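You operate a simulated robot arm through the tools that you are given. There is no shell and no other tool. Be economical: measure what you need, move in short steps, check, and stop when the job is done.

You run a simulated robot arm. Do the job below in one go: nothing can be reset, and whatever is moved stays where it is left.

Task
Put the strainer back together for the season.
Fine: basket into the pot, lid screwed tight, then open the skimmer and floor valves; pump stays off.

Only the result counts: the job must be done as asked and must still hold three seconds after the hand-in. Knocking over, shifting, dropping, spilling or breaking anything else fails it. Lids that push on must go on centred and level and be pressed home; caps that screw on are set level and turned clockwise until they are tight.

Robot
A 6-joint arm with a two-finger parallel gripper on a trunk, on a base that drives. Base frame: it is fixed to the floor where the robot stands at the start and does not move with it; the origin is under the middle of the robot, x ahead of it, y to its left, z up. Readings come in mm, degrees, newtons and seconds.
With the tool pointing down near the work surface it reaches from about 300 to 700 mm from the robot's upright axis, wherever it stands. Its first joint turns from -166.0 to 166.0 degrees. Places, roughly: blue basket [-1500, 750, 1000]; blue brush [-1500, 500, 750]; blue jug [-1500, 750, 500]; fill valve [900, -600, 1100]; floor valve [900, -500, 400]; green knob [900, -200, 600]; grey rag [-1500, 500, 750]; inlet union [800, -600, 200]; main switch [1000, -200, 1500]; mode switch [900, -100, 1700]; orange ring [-1500, 750, 1250]; outlet union [800, -900, 300]; pot floor [800, -800, 100]; pot mouth [800, -800, 300]; return valve [900, 0, 500]; selector hub [400, -900, 600]. Payload 4.1 kg.
The tool frame sits at the grasp point between the pads (the TCP): z along the fingers, y along the line on which they close. The tips reach 23 mm beyond it. The gripper opens to 94 mm. The fingers are 38 mm wide and 10 mm thick; the gripper's body (54 by 96 mm) begins 39 mm behind the TCP.
Orientation is that of the tool frame in the base frame, as a unit quaternion [w, x, y, z]. With the fingers straight down and closing along the base's y, the tool's x points along the base's -x, its y along +y and its z along -z.

Tools
- The arm moves only by the tool move_arm. Its argument "moves" is a list of rows, each a list of 2 entries, a list of its own where there are three numbers: the shift along the tool's x, y, z in mm, then the turn, a rotation vector about the tool's x, y, z in degrees. In form: [[[x, y, z], [wx, wy, wz]], ...]. A call has 1 to 8 rows; each row shifts and turns the commanded pose from where the row before left it, along the tool's axes as they then stand. "claw" is the gripper command, from -1 (fully open) to 1 (shut), values between in proportion, set as the call begins (left out, the last holds). A row lasts 0.2 s, in which the tool goes at most 50 mm and 8.6 degrees; a call with a longer step from one row to the next is refused whole, and so is a gripper value outside its range. Where a pose cannot be reached the arm comes as near as it can. A force on the tool above 60 N (or 10 N above the force at the start of the call, whichever is more), or a blocked arm, ends the call early, and 0.2 s more pass. The fingers move at their own pace (about 45 mm/s each) and stop on an object; they squeeze with about 34 N. The grip force told is the motor's: it shows also when the fingers shut on nothing. Time passes only in rows, and 0.2 s behind the last, so rows that do not move let the fingers close. The reply holds the time, the measured pose of the TCP, the force on the tool along the base axes, the opening and the grip force, in the units named above and with some noise, with the torque about the TCP (base axes, N m) and any sound that the robot's microphone picked up, and new pictures: "views" is both (left out), scene, wrist or none.
- Cameras (640 x 400 px; columns grow to the right, rows downward): "scene" is now at [3.5, 153.6, 1145.6]; the picture's right is [-0.11, -0.99, 0.00], its down [-0.75, 0.08, -0.66] and it looks along [0.66, -0.07, -0.75] (base axes); focal length 275 px, centre (320, 200). "wrist" rides on the gripper at [86, 16, -74] in the tool frame; the picture's right is [-0.18, 0.98, 0.00], its down [-0.58, -0.11, -0.81] and it looks along [-0.79, -0.15, 0.59] (tool axes); focal length 243 px, centre (320, 200).
- lift_body(by): slides the trunk up (or, below 0, down) by that many mm; the arm and the scene camera ride with it, the base frame stays. It gives what a move gives, with no picture.
- steer(legs): drives the robot by 1 to 6 legs, each [ahead, turn to the left] in mm and degrees, along the robot's own axes; the way and the turn of a leg run together, so that a leg with both is an arc; at most 1500 mm and 180 degrees a leg. The arm and the cameras ride along, it lands a little off, and it stops where it bumps. It gives what a move gives, and a new picture of the scene camera.
- pan_tilt(pan, tilt): turns the head with the scene camera to pan (to the left, within 155 degrees either way) and tilt (down, from -29 to 69), counted from straight ahead of the robot. It gives what a move gives, and a new picture of the scene camera.
- probe_pixels(camera, pixels): for up to 12 pixels [column, row] of the newest picture of that camera ("zoom" is the newest enlarged one), the place [x, y, z] in the base frame of the surface seen there, good to about 2 mm, but the place of the scene camera against the robot may be out by one fixed shift of up to 25 mm in any direction. The clock stands still meanwhile.
- enlarge(camera, box): a new picture of the part [left, top, right, bottom] of that camera's present view, enlarged. The clock stands still meanwhile.
- close_job(): hands the job in; it is judged then, once.

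Work in short steps. Measure before you move; look again where a grasp or a placing could have gone wrong, and mend it. You have 80 turns and 260 pictures in all, those below and enlarged ones among them. Open the gripper and draw the arm clear of the work before you hand the job in, unless the task says otherwise; then end with one line.

The tools are called after "Emit:" as a command line: name --argument value ..., lists and objects as JSON in quotes. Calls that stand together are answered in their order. move_arm: Moves the arm, as the interface text tells. Its arguments: {"type":"object","properties":{"moves":{"type":"array","items":{"type":"array"}},"claw":{"type":"number"},"views":{"type":"string","enum":["both","scene","wrist","none"]}},"required":["moves"]} The other tools are called the same way: lift_body (by) slides the trunk up or down; steer (legs) drives the base; pan_tilt (pan, tilt) turns the head that bears the scene camera; probe_pixels (camera, pixels) gives the place of the surface under pixels of a picture; enlarge (camera, box) takes an enlarged picture of a part of a camera's view; close_job () hands the job in.

At the start:

```text
clock: 0.0
eef_pos: [423.4, -163.1, 597.5]
ee_rot: [0.0, 0.001, 1.0, 0.0]
ft_force: [0.0, -0.4, 1.0]
torque: [-0.03, -0.01, -0.02]
grip_width: 94.1
gripper_force: 0.0
trunk travel left (down, up): [-100.0, 490.0]
robot x, y, heading: [-3.7, 0.4, 0.1]
head pan, tilt: [-6.1, 48.6]
```

scene: 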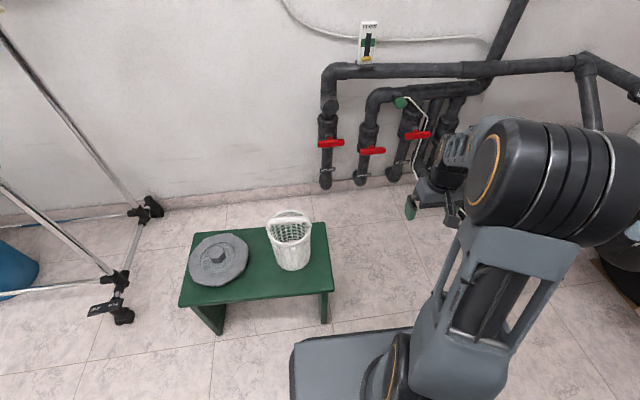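
wrist: 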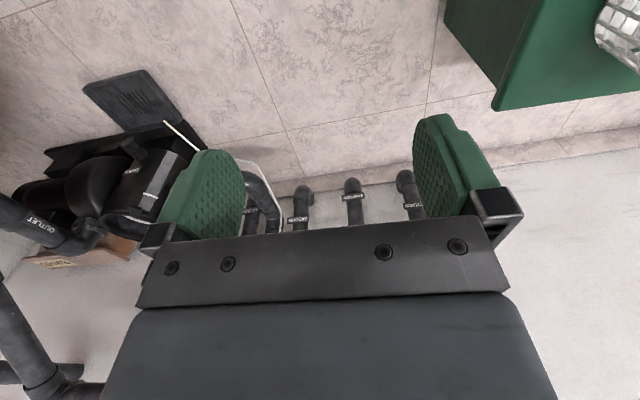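

The scene shows a green stool with the grey lid (218,258) and a white basket (290,240), with red valves at (330,143), (372,150) and (418,135). I'll pan right to see the pump and pot, and zoom in on the valves.

Emit:
enlarge --camera "scene" --box '[290, 10, 490, 200]'

Emit:
enlarge --camera "scene" --box '[170, 190, 350, 340]'

Emit:
pan_tilt --pan -45 --tilt 40

```text
2.11 times, centred on (390, 105) of scene
```

zoom: 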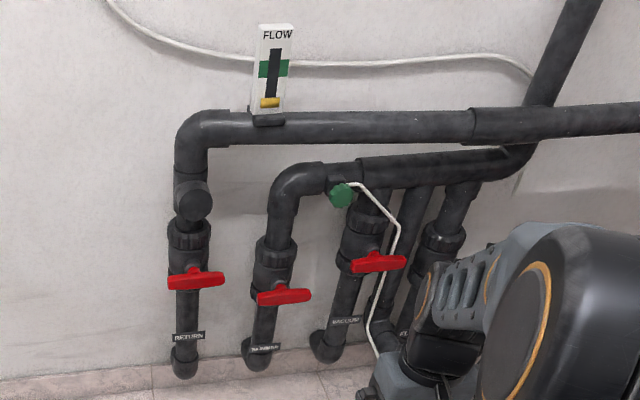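

```text
2.67 times, centred on (260, 265) of scene
```

zoom: 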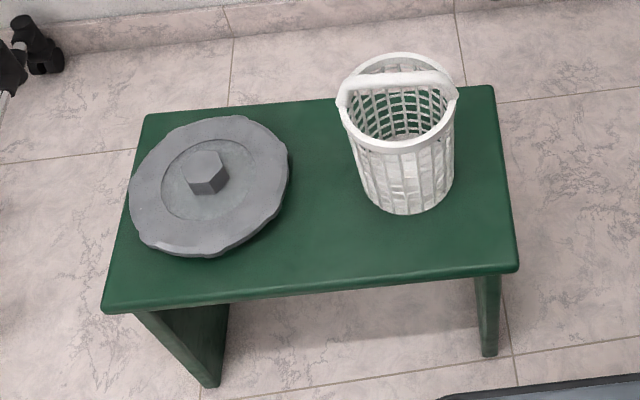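

```text
clock: 1.1
eef_pos: [424.7, -164.0, 596.7]
ee_rot: [0.0, 0.0, 1.0, -0.001]
ft_force: [0.4, -0.2, -0.3]
torque: [0.04, 0.03, -0.02]
grip_width: 93.9
gripper_force: 0.0
trunk travel left (down, up): [-100.0, 490.0]
robot x, y, heading: [-4.5, 1.4, -0.1]
head pan, tilt: [-45.0, 40.0]
```

scene: 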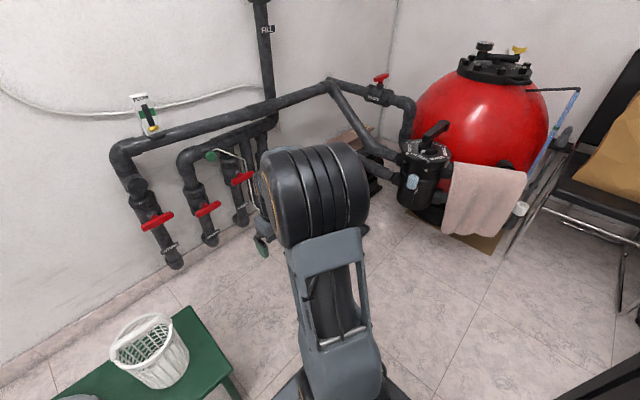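

The arm hides the pump and pot. I'll look around the rest of the room first.

Emit:
pan_tilt --pan 150 --tilt 20

Emit:
pan_tilt --pan -80 --tilt 30

Emit:
pan_tilt --pan 20 --tilt 50

```text
clock: 3.9
eef_pos: [424.1, -164.1, 598.4]
ee_rot: [0.0, 0.0, 1.0, 0.0]
ft_force: [-0.4, 0.1, 0.3]
torque: [0.03, 0.01, 0.02]
grip_width: 94.0
gripper_force: 0.1
trunk travel left (down, up): [-100.0, 490.0]
robot x, y, heading: [-2.2, -0.1, 0.1]
head pan, tilt: [150.0, 20.0]
```

scene: 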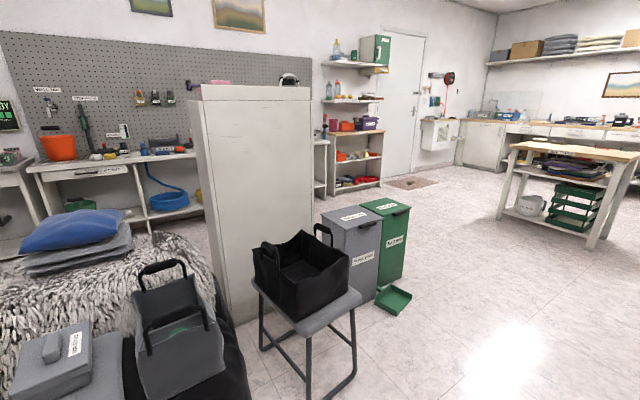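

```text
clock: 7.2
eef_pos: [422.5, -164.6, 597.2]
ee_rot: [0.0, 0.0, 1.0, 0.0]
ft_force: [-0.6, -0.5, 0.5]
torque: [-0.01, 0.01, 0.0]
grip_width: 94.2
gripper_force: 0.0
trunk travel left (down, up): [-100.0, 490.0]
robot x, y, heading: [-0.5, -0.7, 0.3]
head pan, tilt: [-80.0, 30.0]
```

scene: 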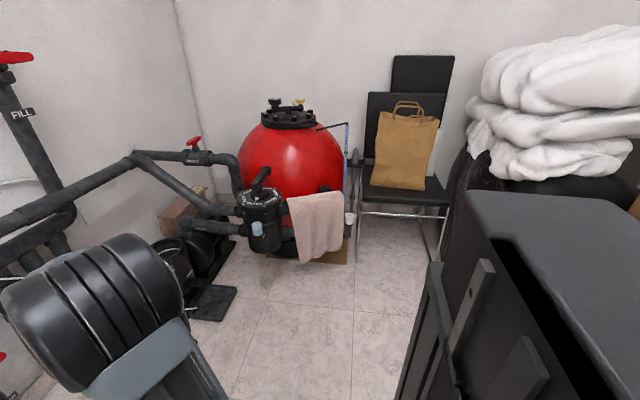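

```text
clock: 9.0
eef_pos: [424.5, -164.1, 597.5]
ee_rot: [0.001, 0.0, 1.0, 0.0]
ft_force: [-0.4, 0.2, -0.7]
torque: [0.02, 0.0, 0.0]
grip_width: 94.2
gripper_force: 0.0
trunk travel left (down, up): [-100.0, 490.0]
robot x, y, heading: [2.5, -1.3, -0.0]
head pan, tilt: [20.0, 50.0]
```

scene: 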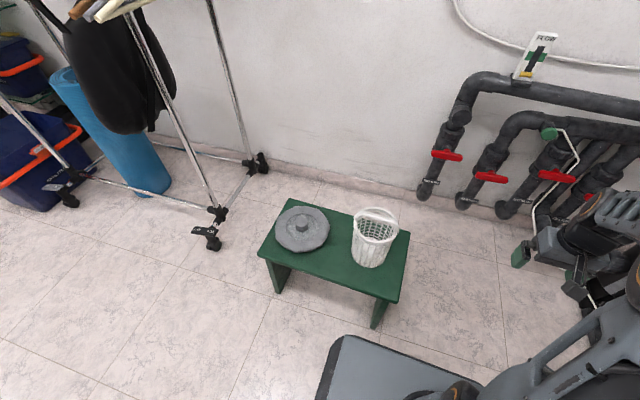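

Basket and lid are at (375,237) and (302,229). I'll probe and enlarge them.

Emit:
enlarge --camera "scene" --box '[250, 180, 420, 290]'

Emit:
probe_pixels --camera "zoom" --pixels '[[200, 172], [200, 190], [470, 125], [380, 125], [555, 140], [460, 185], [440, 320], [160, 345], [130, 110], [90, 260], [590, 220], [200, 240]]'

Emit:
enlarge --camera "scene" --box '[400, 60, 640, 220]'

Emit:
probe_pixels --camera "scene" --pixels '[[434, 154], [460, 157], [476, 176], [508, 179], [539, 174], [575, 179], [585, 196], [447, 153], [490, 177], [557, 176], [549, 132]]'

```text
3.64 times, centred on (335, 235) of scene
```

zoom: 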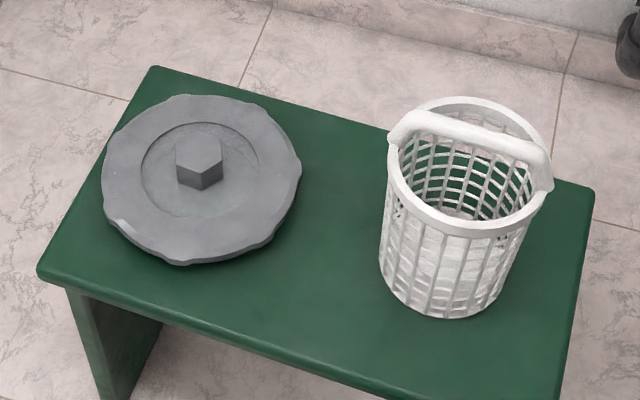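

```text
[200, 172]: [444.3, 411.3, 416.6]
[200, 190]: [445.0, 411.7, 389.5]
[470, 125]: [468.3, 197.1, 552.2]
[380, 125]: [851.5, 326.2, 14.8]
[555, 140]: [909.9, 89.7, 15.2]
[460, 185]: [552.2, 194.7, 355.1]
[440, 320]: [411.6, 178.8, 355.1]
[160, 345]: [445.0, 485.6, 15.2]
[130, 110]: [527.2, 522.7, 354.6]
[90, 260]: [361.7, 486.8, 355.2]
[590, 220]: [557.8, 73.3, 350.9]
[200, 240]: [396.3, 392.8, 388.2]
```

```text
2.50 times, centred on (520, 140) of scene
```

zoom: 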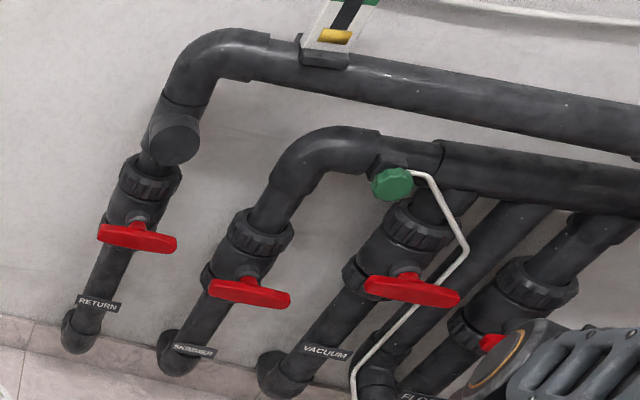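

```text
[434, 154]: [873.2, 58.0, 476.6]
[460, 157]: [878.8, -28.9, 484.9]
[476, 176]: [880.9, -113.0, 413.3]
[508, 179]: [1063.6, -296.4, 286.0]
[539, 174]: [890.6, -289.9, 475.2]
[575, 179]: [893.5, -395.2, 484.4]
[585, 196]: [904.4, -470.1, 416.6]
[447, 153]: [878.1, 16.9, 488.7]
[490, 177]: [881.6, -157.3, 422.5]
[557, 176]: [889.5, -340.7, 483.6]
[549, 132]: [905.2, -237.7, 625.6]
```

All four valves sit horizontal across their pipes, so they are closed. The labels read RETURN, SKIMMER, VACUUM and FLOOR. Next I move the arm up and left, towards the basket handle at about (468,197,552).

Emit:
move_arm --moves '[[[0, 0, -45], [0, 0, 0]], [[0, 45, -25], [0, 0, 0]], [[0, 45, 0], [0, 0, 0]], [[0, 45, 0], [0, 0, 0]], [[0, 45, 0], [0, 0, 0]], [[0, 45, 0], [0, 0, 0]], [[0, 45, 0], [0, 0, 0]], [[0, 45, 0], [0, 0, 0]]]' --claw -1 --views "wrist"

Emit:
pan_tilt --pan -50 --tilt 35

```text
refused: row 2 steps farther than a row can; nothing moved
```

```text
clock: 10.4
eef_pos: [424.3, -164.4, 598.1]
ee_rot: [0.0, 0.0, 1.0, 0.0]
ft_force: [0.2, 0.6, -0.4]
torque: [0.03, -0.01, -0.01]
grip_width: 93.9
gripper_force: 0.0
trunk travel left (down, up): [-100.0, 490.0]
robot x, y, heading: [-1.1, -1.2, 0.1]
head pan, tilt: [-50.0, 35.0]
```

scene: 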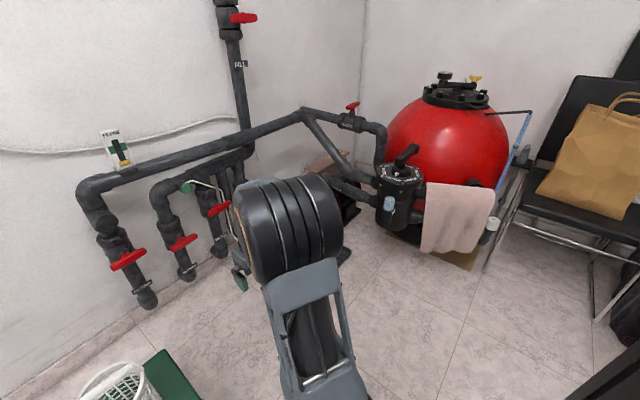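

One row was over the 50 mm limit, so I'm resending it split up.

Emit:
move_arm --moves '[[[0, 0, -48], [0, 0, 0]], [[0, 42, -24], [0, 0, 0]], [[0, 49, 0], [0, 0, 0]], [[0, 49, 0], [0, 0, 0]], [[0, 49, 0], [0, 0, 0]], [[0, 49, 0], [0, 0, 0]], [[0, 49, 0], [0, 0, 0]], [[0, 49, 0], [0, 0, 0]]]' --claw -1 --views "both"

```text
clock: 12.2
eef_pos: [421.7, 175.5, 667.3]
ee_rot: [0.001, 0.0, 1.0, -0.001]
ft_force: [-0.6, 0.2, -0.4]
torque: [0.0, 0.0, -0.05]
grip_width: 94.2
gripper_force: 0.1
trunk travel left (down, up): [-100.0, 490.0]
robot x, y, heading: [0.6, 1.8, -0.0]
head pan, tilt: [-50.0, 35.0]
```

scene: 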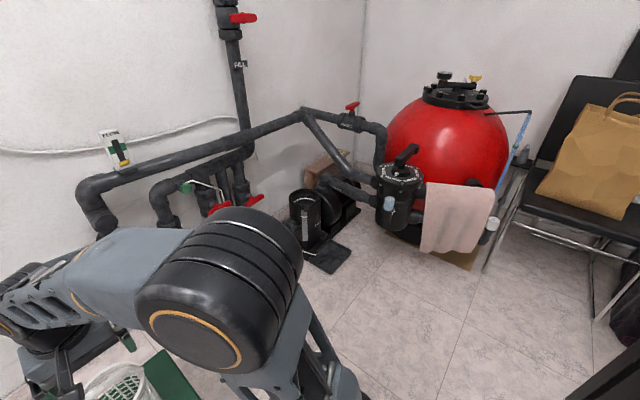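
wrist: 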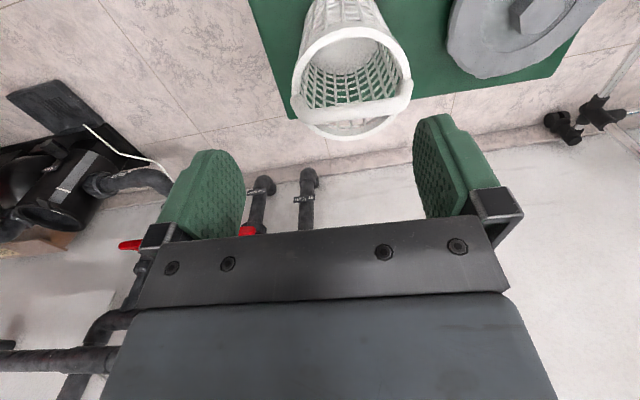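

Now the pot is visible at (306,215) in the scene view. I'll zoom on it, and probe the basket handle with the wrist camera.

Emit:
probe_pixels --camera "wrist" --pixels '[[305, 115], [350, 114], [400, 103], [350, 108], [350, 122], [520, 20], [350, 35], [302, 70], [405, 60]]'

Emit:
enlarge --camera "wrist" --box '[260, 0, 440, 140]'

Emit:
enlarge --camera "scene" --box '[260, 140, 420, 280]'

Emit:
probe_pixels --camera "zoom" --pixels '[[180, 210], [125, 225], [225, 225], [175, 245], [175, 200], [250, 430], [350, 470], [180, 320], [270, 190], [150, 225], [200, 225], [300, 340]]'

```text
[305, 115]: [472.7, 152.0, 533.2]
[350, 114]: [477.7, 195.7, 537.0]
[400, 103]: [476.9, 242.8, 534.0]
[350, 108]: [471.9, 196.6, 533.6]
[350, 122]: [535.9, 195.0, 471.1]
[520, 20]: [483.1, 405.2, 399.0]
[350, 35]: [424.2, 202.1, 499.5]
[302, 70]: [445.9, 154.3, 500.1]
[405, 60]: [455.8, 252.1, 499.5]
```

```text
2.86 times, centred on (350, 70) of wrist
```

zoom: 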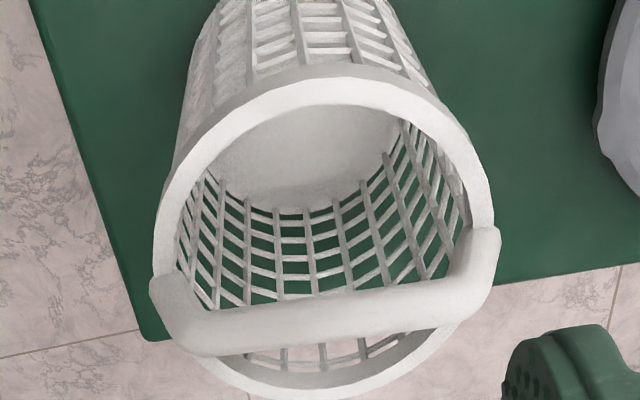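

```text
2.86 times, centred on (340, 210) of scene
```

zoom: 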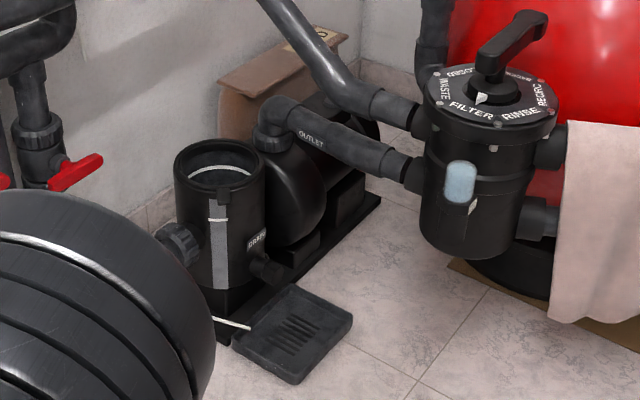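

```text
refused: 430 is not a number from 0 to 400
```

The pot mouth is at (217,165) in the zoom. I'll probe the rim and surroundings.

Emit:
probe_pixels --camera "zoom" --pixels '[[178, 168], [262, 162], [215, 188], [220, 142], [220, 178], [265, 268], [310, 330], [180, 245], [300, 190], [240, 330], [480, 100], [350, 325]]'

Emit:
enlarge --camera "scene" --box '[280, 180, 340, 230]'

```text
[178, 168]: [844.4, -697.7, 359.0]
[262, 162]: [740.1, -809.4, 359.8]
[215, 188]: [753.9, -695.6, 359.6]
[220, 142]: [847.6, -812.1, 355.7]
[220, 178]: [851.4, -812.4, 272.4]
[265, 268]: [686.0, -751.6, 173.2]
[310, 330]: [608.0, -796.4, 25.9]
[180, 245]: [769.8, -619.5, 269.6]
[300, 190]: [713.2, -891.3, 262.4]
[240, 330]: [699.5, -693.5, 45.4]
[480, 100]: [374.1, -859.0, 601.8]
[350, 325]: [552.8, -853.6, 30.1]
```

```text
8.00 times, centred on (310, 205) of scene
```

zoom: 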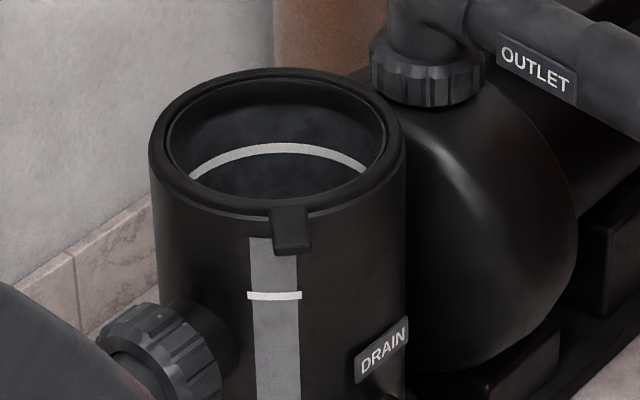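

The wrist view gives the handle along y at x≈475, y 152–243, top z≈537 and rim z≈500. The handle needs the gripper closing along base x, so I'll yaw the tool about -87°.

Emit:
move_arm --moves '[[[0, 0, 0], [0, 0, -8]], [[0, 0, 0], [0, 0, -8]], [[0, 0, 0], [0, 0, -8]], [[0, 0, 0], [0, 0, -8]], [[0, 0, 0], [0, 0, -8]], [[0, 0, 0], [0, 0, -8]], [[0, 0, 0], [0, 0, -8]], [[0, 0, 0], [0, 0, -8]]]' --views "none"

Emit:
move_arm --moves '[[[0, 0, 0], [0, 0, -8]], [[0, 0, 0], [0, 0, -8]], [[0, 0, 0], [0, 0, -7.5]], [[0, 0, 0], [0, 0, 0]]]' --views "wrist"

```text
clock: 14.0
eef_pos: [424.1, 173.6, 668.6]
ee_rot: [0.0, -0.531, 0.847, 0.0]
ft_force: [0.1, 0.0, -0.8]
torque: [0.03, 0.03, 0.02]
grip_width: 94.0
gripper_force: 0.1
trunk travel left (down, up): [-100.0, 490.0]
robot x, y, heading: [2.2, -0.0, -0.1]
head pan, tilt: [-50.0, 35.0]
```

```text
clock: 15.0
eef_pos: [422.6, 172.6, 669.1]
ee_rot: [0.0, -0.692, 0.722, 0.0]
ft_force: [0.2, 0.6, -0.2]
torque: [0.01, 0.02, 0.02]
grip_width: 94.0
gripper_force: 0.0
trunk travel left (down, up): [-100.0, 490.0]
robot x, y, heading: [0.7, -2.7, -0.2]
head pan, tilt: [-50.0, 35.0]
```

wrist: 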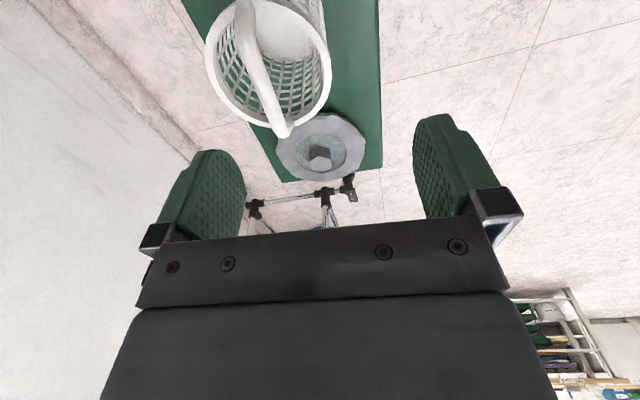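

I shift over the handle (tool x −25, y −50), lower partway to z≈600, and check.

Emit:
move_arm --moves '[[[-13, -25, 0], [0, 0, 0]], [[-12, -25, 0], [0, 0, 0]], [[0, 0, 35], [0, 0, 0]], [[0, 0, 35], [0, 0, 0]], [[0, 0, 0], [0, 0, 0]]]' --views "wrist"

Emit:
probe_pixels --camera "wrist" --pixels '[[320, 60], [320, 90], [320, 120], [310, 110], [330, 110], [318, 30], [310, 140], [320, 150]]'

```text
clock: 16.2
eef_pos: [474.4, 194.4, 597.7]
ee_rot: [0.0, -0.691, 0.723, 0.0]
ft_force: [-0.1, 0.2, 0.2]
torque: [-0.01, -0.01, -0.02]
grip_width: 94.3
gripper_force: 0.0
trunk travel left (down, up): [-100.0, 490.0]
robot x, y, heading: [3.0, -1.4, -0.1]
head pan, tilt: [-50.0, 35.0]
```

wrist: 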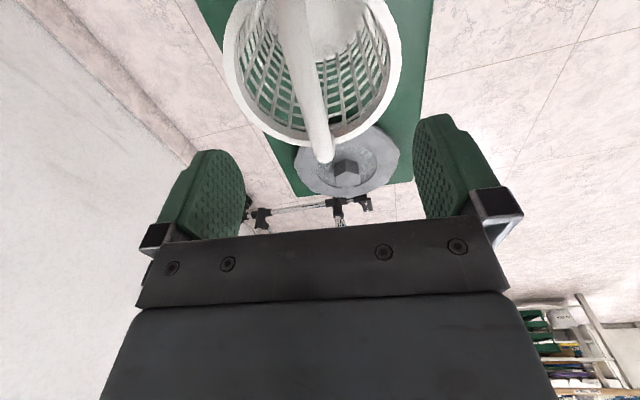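

```text
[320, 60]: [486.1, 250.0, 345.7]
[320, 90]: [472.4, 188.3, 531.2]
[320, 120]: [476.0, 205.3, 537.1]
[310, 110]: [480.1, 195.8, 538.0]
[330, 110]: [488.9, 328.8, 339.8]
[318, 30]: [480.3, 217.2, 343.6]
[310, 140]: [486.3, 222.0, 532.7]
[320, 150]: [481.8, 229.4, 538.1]
```

The handle is centred at x≈478, y≈197, top 538. I lower to TCP z≈533 with a 3 mm correction, then close.

Emit:
move_arm --moves '[[[-2, -4, 30], [0, 0, 0]], [[0, 0, 20], [0, 0, 0]], [[0, 0, 14], [0, 0, 0]], [[0, 0, 0], [0, 0, 0]]]' --views "wrist"

Emit:
move_arm --moves '[[[0, 0, 0], [0, 0, 0]], [[0, 0, 0], [0, 0, 0]], [[0, 0, 0], [0, 0, 0]], [[0, 0, 0], [0, 0, 0]], [[0, 0, 0], [0, 0, 0]], [[0, 0, 0], [0, 0, 0]], [[0, 0, 0], [0, 0, 0]]]' --claw 1 --views "wrist"

```text
clock: 17.2
eef_pos: [479.2, 197.6, 535.2]
ee_rot: [0.0, -0.692, 0.722, 0.0]
ft_force: [0.7, -0.1, 1.4]
torque: [-0.03, -0.03, -0.01]
grip_width: 94.1
gripper_force: 0.0
trunk travel left (down, up): [-100.0, 490.0]
robot x, y, heading: [-1.7, -0.4, 0.1]
head pan, tilt: [-50.0, 35.0]
```

wrist: 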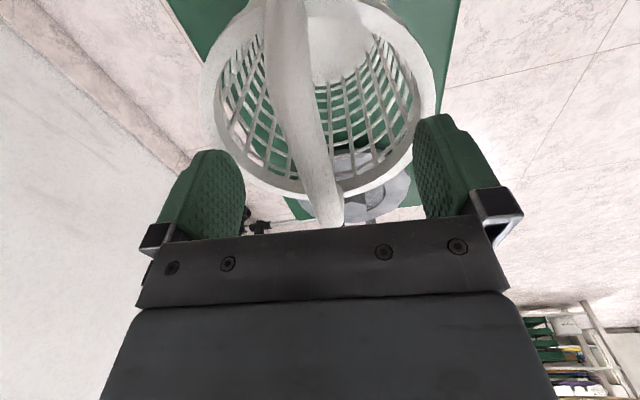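

```text
clock: 18.8
eef_pos: [478.0, 196.8, 534.7]
ee_rot: [0.0, -0.691, 0.722, -0.001]
ft_force: [0.7, -0.5, -0.5]
torque: [0.02, -0.02, -0.03]
grip_width: 15.4
gripper_force: 34.2
trunk travel left (down, up): [-100.0, 490.0]
robot x, y, heading: [-3.7, -1.0, 0.4]
head pan, tilt: [-50.0, 35.0]
```

wrist: 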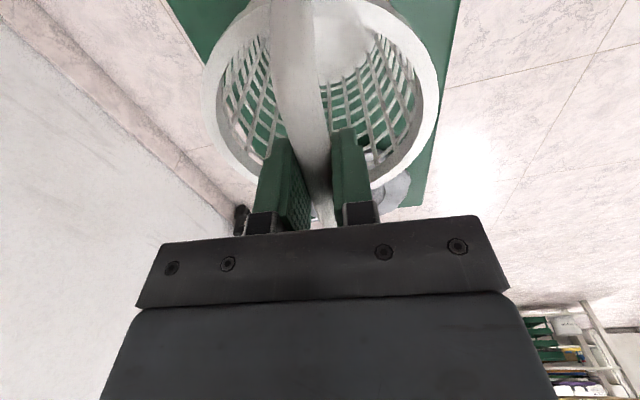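

The basket handle is gripped (15 mm, 34 N). I lift it with the trunk, then bring the arm to the front before driving.

Emit:
lift_body --by 160

Emit:
move_arm --moves '[[[40, 12, 0], [0, 0, 0]], [[40, 12, 0], [0, 0, 0]], [[40, 12, 0], [0, 0, 0]], [[40, 10, 0], [0, 0, 0]], [[40, 10, 0], [0, 0, 0]], [[0, 0, 0], [0, 0, 0]]]' --views "both"

```text
clock: 20.6
eef_pos: [478.6, 196.9, 695.2]
ee_rot: [0.001, -0.692, 0.722, 0.0]
ft_force: [0.1, 0.4, -0.6]
torque: [0.0, 0.02, 0.04]
grip_width: 15.2
gripper_force: 34.4
trunk travel left (down, up): [-260.0, 330.0]
robot x, y, heading: [1.0, 0.4, -0.3]
head pan, tilt: [-50.0, 35.0]
```

```text
clock: 22.0
eef_pos: [412.1, -0.2, 694.3]
ee_rot: [0.0, -0.691, 0.723, 0.0]
ft_force: [0.4, 0.6, -1.1]
torque: [0.01, 0.04, 0.02]
grip_width: 15.2
gripper_force: 34.2
trunk travel left (down, up): [-260.0, 330.0]
robot x, y, heading: [-4.2, 1.8, 0.0]
head pan, tilt: [-50.0, 35.0]
```

scene: 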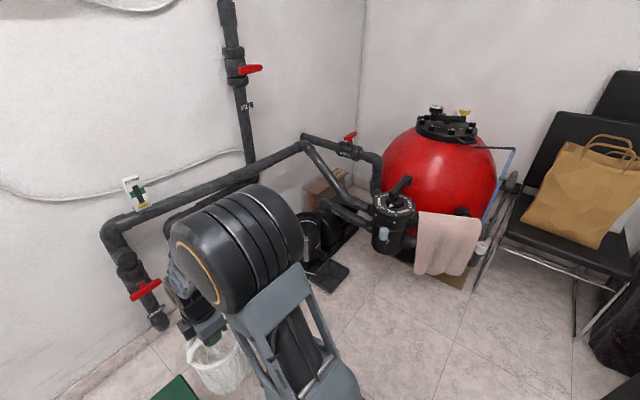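
wrist: 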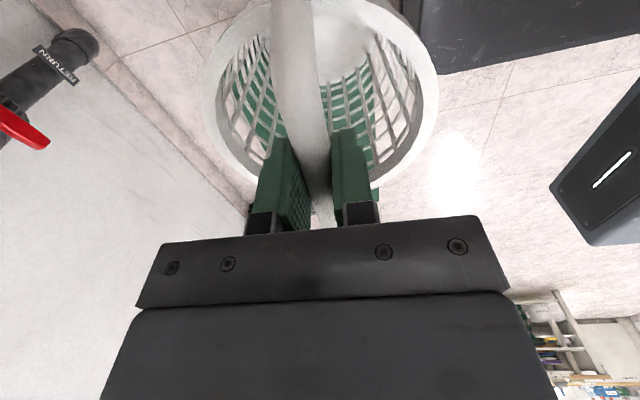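

Basket is held clear. I turn right 45° and drive 520 mm ahead.

Emit:
steer --legs '[[0, -45], [520, 0]]'

```text
clock: 27.1
eef_pos: [656.3, -659.5, 694.7]
ee_rot: [-0.001, -0.362, 0.932, 0.0]
ft_force: [0.0, 0.8, -1.9]
torque: [-0.05, 0.01, 0.01]
grip_width: 15.1
gripper_force: 33.8
trunk travel left (down, up): [-260.0, 330.0]
robot x, y, heading: [366.8, -368.3, -44.9]
head pan, tilt: [-50.0, 35.0]
```

scene: 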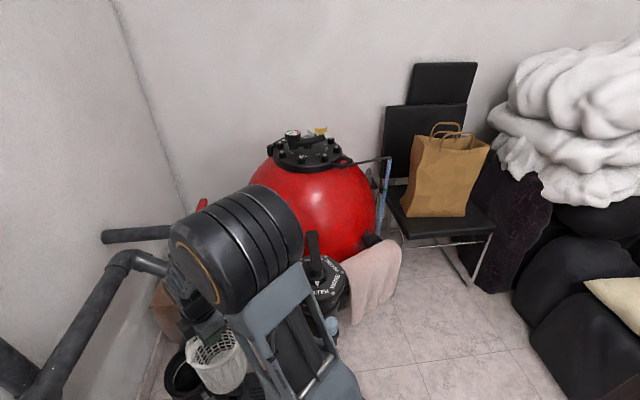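

I'm at the station. I pan to the pot to measure it and check for overhead pipes.

Emit:
pan_tilt --pan 0 --tilt 50

Emit:
move_arm --moves '[[[0, 0, 0], [0, 0, 0]]]' --views "wrist"

```text
clock: 28.3
eef_pos: [656.7, -658.6, 695.7]
ee_rot: [0.0, -0.362, 0.932, 0.0]
ft_force: [0.1, -0.8, -1.5]
torque: [0.01, -0.04, 0.01]
grip_width: 15.1
gripper_force: 34.1
trunk travel left (down, up): [-260.0, 330.0]
robot x, y, heading: [368.6, -363.9, -45.0]
head pan, tilt: [0.0, 50.0]
```

scene: 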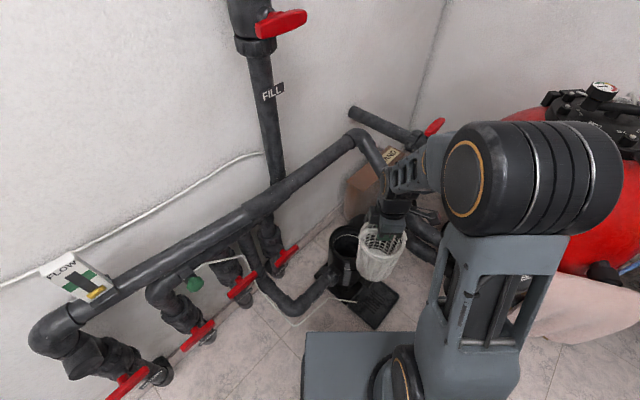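

```text
clock: 28.7
eef_pos: [656.6, -659.6, 693.5]
ee_rot: [0.0, -0.362, 0.932, 0.0]
ft_force: [0.7, 0.8, -0.8]
torque: [-0.02, -0.01, 0.0]
grip_width: 15.3
gripper_force: 33.8
trunk travel left (down, up): [-260.0, 330.0]
robot x, y, heading: [365.2, -366.2, -45.3]
head pan, tilt: [0.0, 50.0]
```

wrist: 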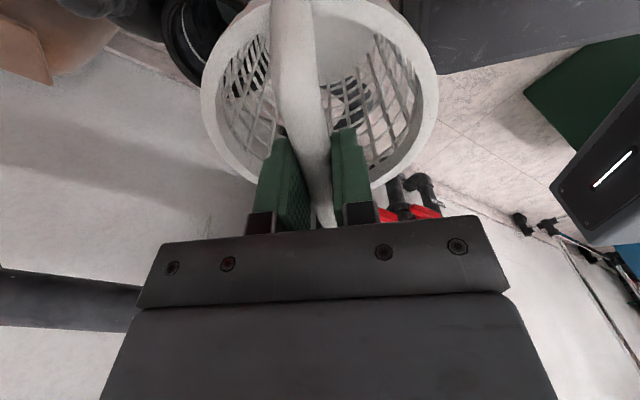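

I zoom on the pot region in both cameras and probe the rim.

Emit:
enlarge --camera "wrist" --box '[110, 0, 270, 100]'

Emit:
probe_pixels --camera "wrist" --pixels '[[162, 30], [168, 10], [170, 60], [190, 85], [205, 65], [240, 8], [185, 60], [195, 30], [30, 300], [40, 290]]'

Emit:
enlarge --camera "scene" --box '[300, 90, 460, 330]'

Emit:
probe_pixels --camera "scene" --pixels '[[345, 225], [333, 245], [375, 180], [390, 150], [440, 222], [330, 165], [280, 205], [335, 285], [349, 257], [380, 255], [405, 240]]'

```text
4.00 times, centred on (190, 50) of wrist
```

zoom: 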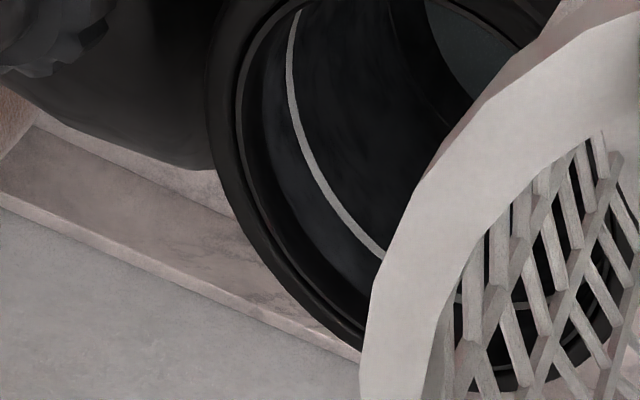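

```text
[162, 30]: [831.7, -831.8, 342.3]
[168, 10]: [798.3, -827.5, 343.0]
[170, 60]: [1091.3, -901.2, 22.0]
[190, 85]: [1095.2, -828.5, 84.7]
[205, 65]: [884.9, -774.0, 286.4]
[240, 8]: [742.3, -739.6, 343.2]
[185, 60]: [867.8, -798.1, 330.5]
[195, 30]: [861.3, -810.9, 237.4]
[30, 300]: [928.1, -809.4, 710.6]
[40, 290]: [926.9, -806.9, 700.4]
```

```text
1.67 times, centred on (380, 210) of scene
```

zoom: 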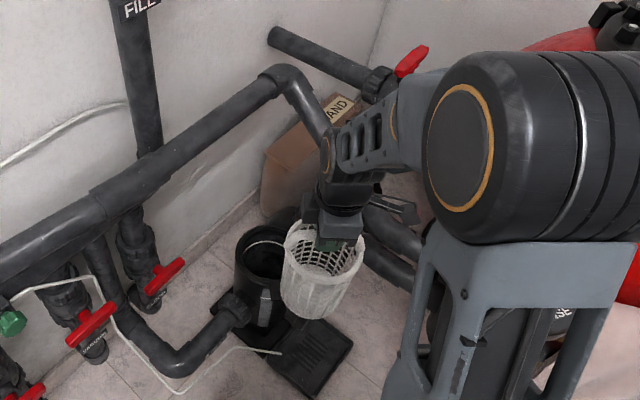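

```text
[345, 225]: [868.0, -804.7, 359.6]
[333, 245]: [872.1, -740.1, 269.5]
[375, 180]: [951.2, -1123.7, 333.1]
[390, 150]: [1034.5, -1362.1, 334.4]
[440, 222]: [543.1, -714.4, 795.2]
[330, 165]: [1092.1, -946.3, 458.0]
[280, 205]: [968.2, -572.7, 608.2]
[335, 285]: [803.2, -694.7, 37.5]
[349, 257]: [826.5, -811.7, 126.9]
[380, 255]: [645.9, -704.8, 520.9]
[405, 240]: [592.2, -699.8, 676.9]
```

Header pipe sits at z≈710, x≈928, behind the pot. I back the tool off (+x 90, +y 25) so the wrist sees the whole pot mouth to the left of the basket.

Emit:
move_arm --moves '[[[45, 12, 0], [0, 0, 0]], [[45, 12, 0], [0, 0, 0]], [[0, 0, 0], [0, 0, 0]]]' --views "wrist"

Emit:
enlarge --camera "wrist" --box '[80, 0, 280, 125]'

```text
clock: 29.5
eef_pos: [574.2, -701.8, 691.8]
ee_rot: [0.0, -0.363, 0.932, -0.001]
ft_force: [-0.2, -0.4, -1.5]
torque: [-0.03, 0.01, -0.01]
grip_width: 15.2
gripper_force: 33.5
trunk travel left (down, up): [-260.0, 330.0]
robot x, y, heading: [364.1, -367.4, -44.7]
head pan, tilt: [0.0, 50.0]
```

wrist: 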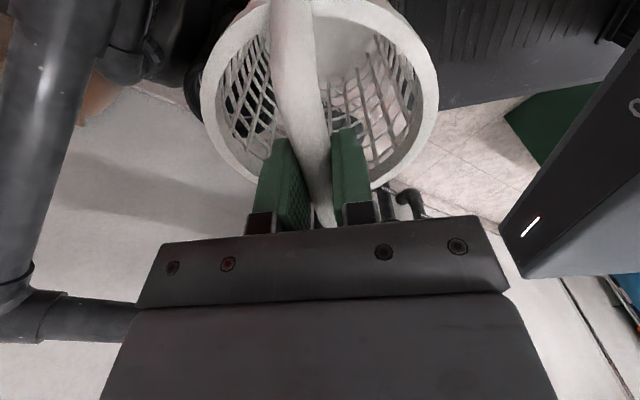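

```text
3.20 times, centred on (180, 62) of wrist
```

zoom: 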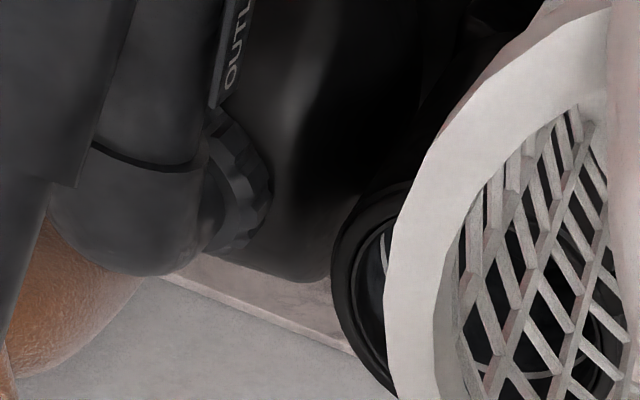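

The pot is hidden behind the basket; I shift to tool (−70, +70) to see the rim arc left of it.

Emit:
move_arm --moves '[[[-32, 35, 0], [0, 0, 0]], [[-32, 35, 0], [0, 0, 0]], [[0, 0, 0], [0, 0, 0]]]' --views "wrist"

Emit:
enlarge --camera "wrist" --box '[60, 0, 260, 125]'

```text
clock: 30.3
eef_pos: [573.1, -608.1, 692.6]
ee_rot: [0.0, -0.363, 0.932, 0.0]
ft_force: [0.3, 0.0, -1.0]
torque: [-0.01, -0.01, -0.01]
grip_width: 14.9
gripper_force: 34.3
trunk travel left (down, up): [-260.0, 330.0]
robot x, y, heading: [363.4, -363.7, -45.1]
head pan, tilt: [0.0, 50.0]
```

wrist: 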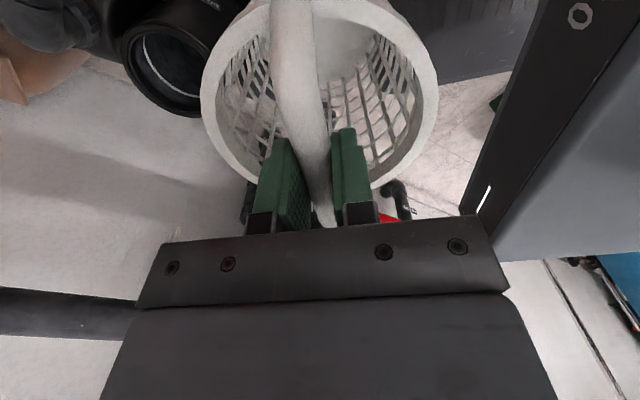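

```text
3.20 times, centred on (160, 62) of wrist
```

zoom: 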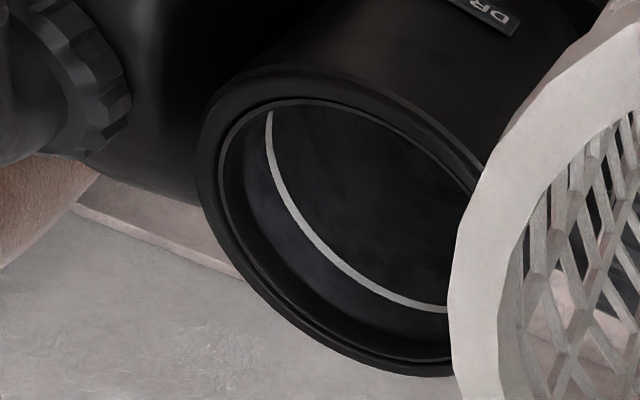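

Nearly the full rim is visible. I probe around the rim top and the inner ledges.

Emit:
probe_pixels --camera "zoom" --pixels '[[206, 160], [225, 110], [290, 84], [380, 98], [450, 140], [225, 240], [280, 312], [350, 352], [420, 366], [330, 245], [350, 180], [410, 310]]'

Emit:
probe_pixels --camera "zoom" --pixels '[[218, 160], [235, 122], [290, 100], [380, 115], [450, 160], [245, 245], [300, 312], [350, 337], [420, 352], [300, 250], [300, 180], [460, 70]]'

```text
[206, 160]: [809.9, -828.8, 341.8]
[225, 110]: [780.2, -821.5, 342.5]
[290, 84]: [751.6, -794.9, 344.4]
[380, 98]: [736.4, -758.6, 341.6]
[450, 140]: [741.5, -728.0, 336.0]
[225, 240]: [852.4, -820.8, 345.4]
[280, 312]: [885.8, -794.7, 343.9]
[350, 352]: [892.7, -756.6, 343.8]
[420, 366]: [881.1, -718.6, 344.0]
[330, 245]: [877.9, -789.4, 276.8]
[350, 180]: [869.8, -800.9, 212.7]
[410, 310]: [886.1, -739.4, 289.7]
```

```text
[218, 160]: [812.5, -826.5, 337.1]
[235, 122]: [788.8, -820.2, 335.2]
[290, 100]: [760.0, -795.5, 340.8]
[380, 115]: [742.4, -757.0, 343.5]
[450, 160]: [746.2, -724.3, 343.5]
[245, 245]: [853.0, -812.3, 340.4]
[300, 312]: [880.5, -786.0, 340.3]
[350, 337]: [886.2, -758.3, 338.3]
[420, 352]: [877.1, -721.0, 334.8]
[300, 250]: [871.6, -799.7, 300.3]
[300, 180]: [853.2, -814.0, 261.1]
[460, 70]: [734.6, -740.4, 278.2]
```

Pot centre comes out at ≈(814.5, −751), rim top 343, inner radius ≈73. I check the pot interior with the scene camera.

Emit:
pan_tilt --pan -5 --tilt 52

Emit:
enlarge --camera "scene" --box '[330, 180, 430, 280]'

```text
clock: 30.9
eef_pos: [574.0, -607.6, 694.2]
ee_rot: [0.0, -0.362, 0.932, 0.0]
ft_force: [0.4, 0.4, -1.3]
torque: [0.02, 0.02, 0.01]
grip_width: 15.4
gripper_force: 33.9
trunk travel left (down, up): [-260.0, 330.0]
robot x, y, heading: [367.0, -370.2, -44.9]
head pan, tilt: [-5.0, 52.0]
```

scene: 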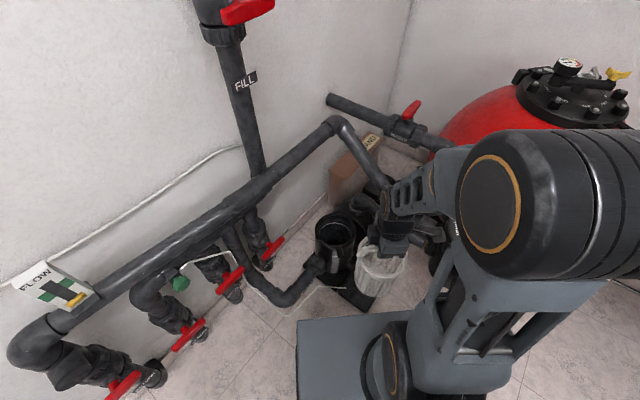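

```text
4.00 times, centred on (380, 230) of scene
```

zoom: 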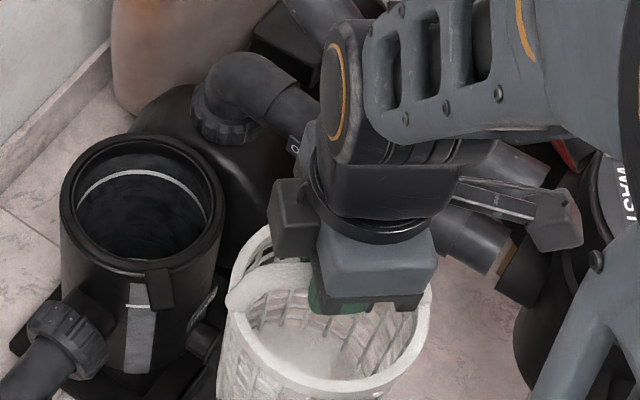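

No obstruction in the pot. I descend to TCP z≈600, then translate to the pot axis (bottom of basket ≈405, above the 343 rim).

Emit:
move_arm --moves '[[[0, 0, 47], [0, 0, 0]], [[0, 0, 47], [0, 0, 0]], [[-13.5, -44.7, 0], [0, 0, 0]], [[-13.5, -44.7, 0], [0, 0, 0]], [[-13.5, -44.7, 0], [0, 0, 0]], [[-13.5, -44.7, 0], [0, 0, 0]], [[0, 0, 0], [0, 0, 0]]]' --views "both"

```text
clock: 32.5
eef_pos: [736.0, -704.0, 601.3]
ee_rot: [0.0, -0.361, 0.932, 0.0]
ft_force: [0.7, -1.4, -0.6]
torque: [-0.01, 0.02, -0.04]
grip_width: 15.4
gripper_force: 34.3
trunk travel left (down, up): [-260.0, 330.0]
robot x, y, heading: [367.0, -368.6, -45.0]
head pan, tilt: [-5.0, 52.0]
```

scene: 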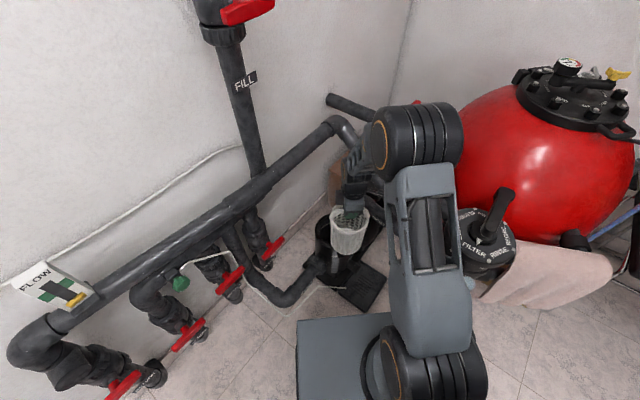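
wrist: 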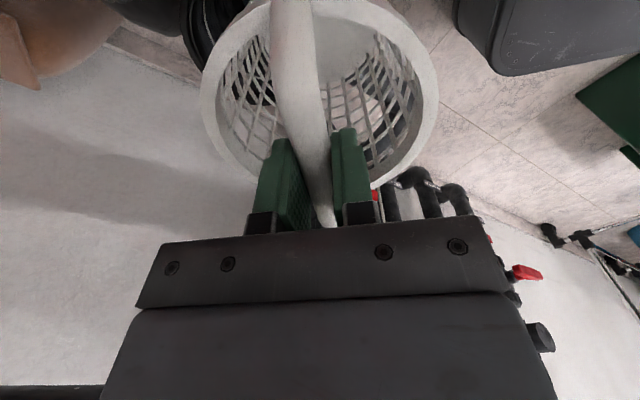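

Clear so far; finishing the translation onto the pot axis.

Emit:
move_arm --moves '[[[-13, -44, 0], [0, 0, 0]], [[-13, -44, 0], [0, 0, 0]], [[0, 0, 0], [0, 0, 0]]]' --views "both"

Emit:
enlarge --camera "scene" --box '[280, 150, 440, 310]'

Emit:
enlarge --camera "wrist" --box '[180, 0, 460, 200]'

```text
clock: 33.3
eef_pos: [813.7, -748.8, 603.8]
ee_rot: [0.0, -0.363, 0.932, 0.0]
ft_force: [0.6, -0.8, -1.5]
torque: [0.01, 0.01, 0.01]
grip_width: 15.2
gripper_force: 34.3
trunk travel left (down, up): [-260.0, 330.0]
robot x, y, heading: [368.0, -369.6, -45.1]
head pan, tilt: [-5.0, 52.0]
```

scene: 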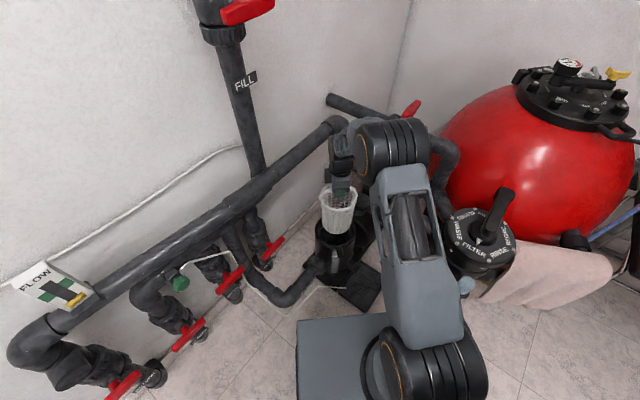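
wrist: 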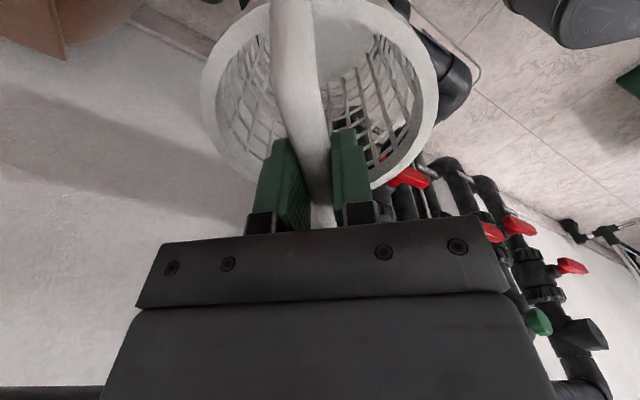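

```text
2.50 times, centred on (360, 230) of scene
```

zoom: 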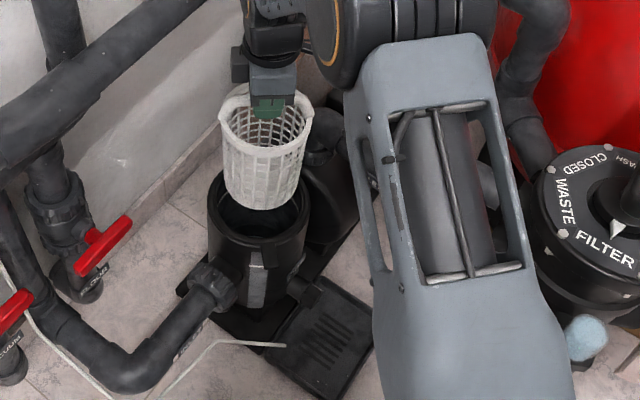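

```text
2.00 times, centred on (320, 100) of wrist
```

zoom: 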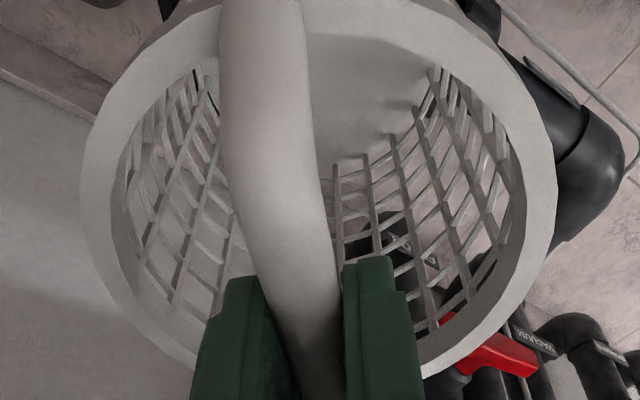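

Basket lines up above the pot. Lowering with force watch.

Emit:
move_arm --moves '[[[0, -1.5, 40], [0, 0, 0]], [[0, 0, 40], [0, 0, 0]], [[0, 0, 40], [0, 0, 0]], [[0, 0, 40], [0, 0, 0]], [[0, 0, 40], [0, 0, 0]], [[0, 0, 0], [0, 0, 0]]]' --views "both"

```text
clock: 34.7
eef_pos: [815.5, -750.8, 400.7]
ee_rot: [0.0, -0.363, 0.932, 0.0]
ft_force: [0.4, 0.2, -1.3]
torque: [0.02, -0.03, -0.04]
grip_width: 15.0
gripper_force: 34.1
trunk travel left (down, up): [-260.0, 330.0]
robot x, y, heading: [360.4, -367.0, -45.0]
head pan, tilt: [-5.0, 52.0]
```

scene: 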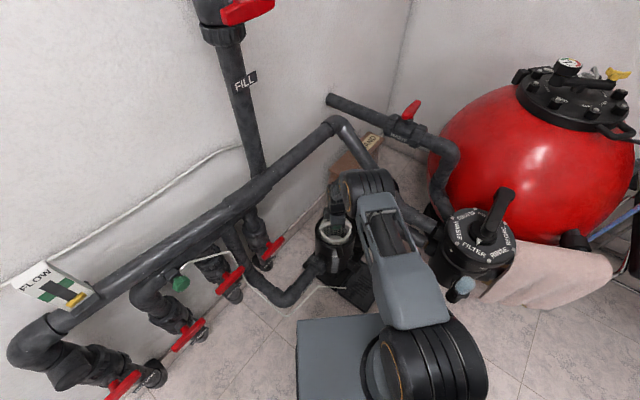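
wrist: 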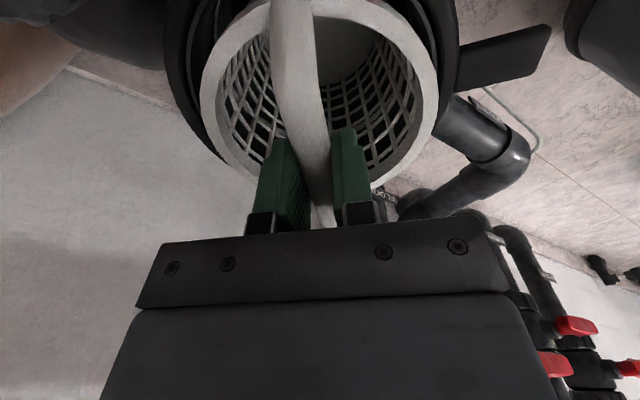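

Basket is entering freely with no force. I lower further in small steps.

Emit:
move_arm --moves '[[[0, 0, 20], [0, 0, 0]], [[0, 0, 20], [0, 0, 0]], [[0, 0, 15], [0, 0, 0]], [[0, 0, 10], [0, 0, 0]], [[0, 0, 0], [0, 0, 0]]]' --views "wrist"

Emit:
enlarge --camera "scene" --box '[290, 170, 390, 290]'

```text
clock: 35.9
eef_pos: [814.6, -751.6, 335.1]
ee_rot: [0.0, -0.362, 0.932, 0.0]
ft_force: [-0.8, -0.8, -1.0]
torque: [-0.01, 0.0, 0.03]
grip_width: 15.1
gripper_force: 33.6
trunk travel left (down, up): [-260.0, 330.0]
robot x, y, heading: [367.6, -366.8, -45.1]
head pan, tilt: [-5.0, 52.0]
```

wrist: 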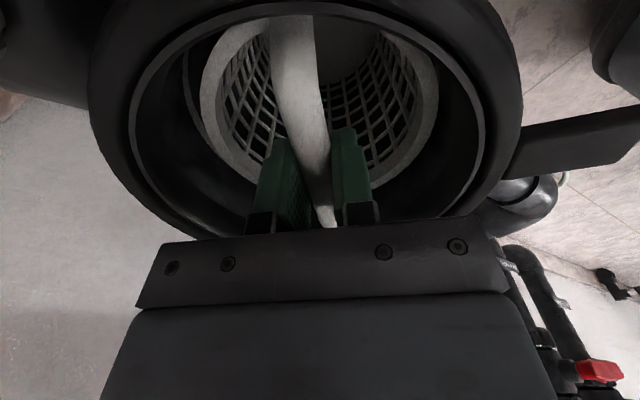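

```text
3.33 times, centred on (340, 230) of scene
```

zoom: 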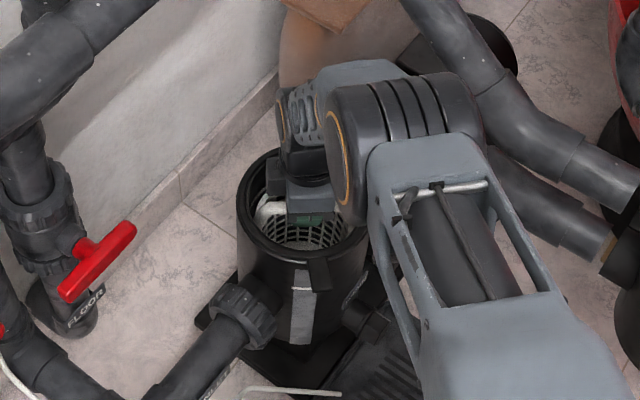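

Well centred (rim gaps even). Continue down in 8 mm rows until contact.

Emit:
move_arm --moves '[[[0, 0, 8], [0, 0, 0]], [[0, 0, 8], [0, 0, 0]], [[0, 0, 8], [0, 0, 0]], [[0, 0, 8], [0, 0, 0]], [[0, 0, 0], [0, 0, 0]]]' --views "wrist"

```text
clock: 37.1
eef_pos: [814.9, -752.8, 307.0]
ee_rot: [0.001, -0.363, 0.932, -0.003]
ft_force: [4.2, -2.2, 18.1]
torque: [0.29, -0.39, 0.07]
grip_width: 15.3
gripper_force: 34.5
trunk travel left (down, up): [-260.0, 330.0]
robot x, y, heading: [366.0, -370.7, -45.3]
head pan, tilt: [-5.0, 52.0]
```

wrist: 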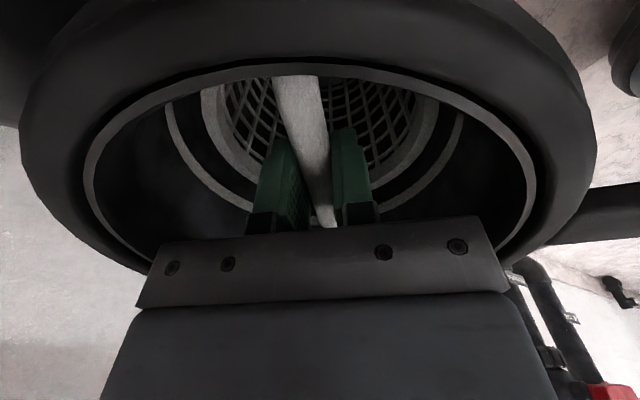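

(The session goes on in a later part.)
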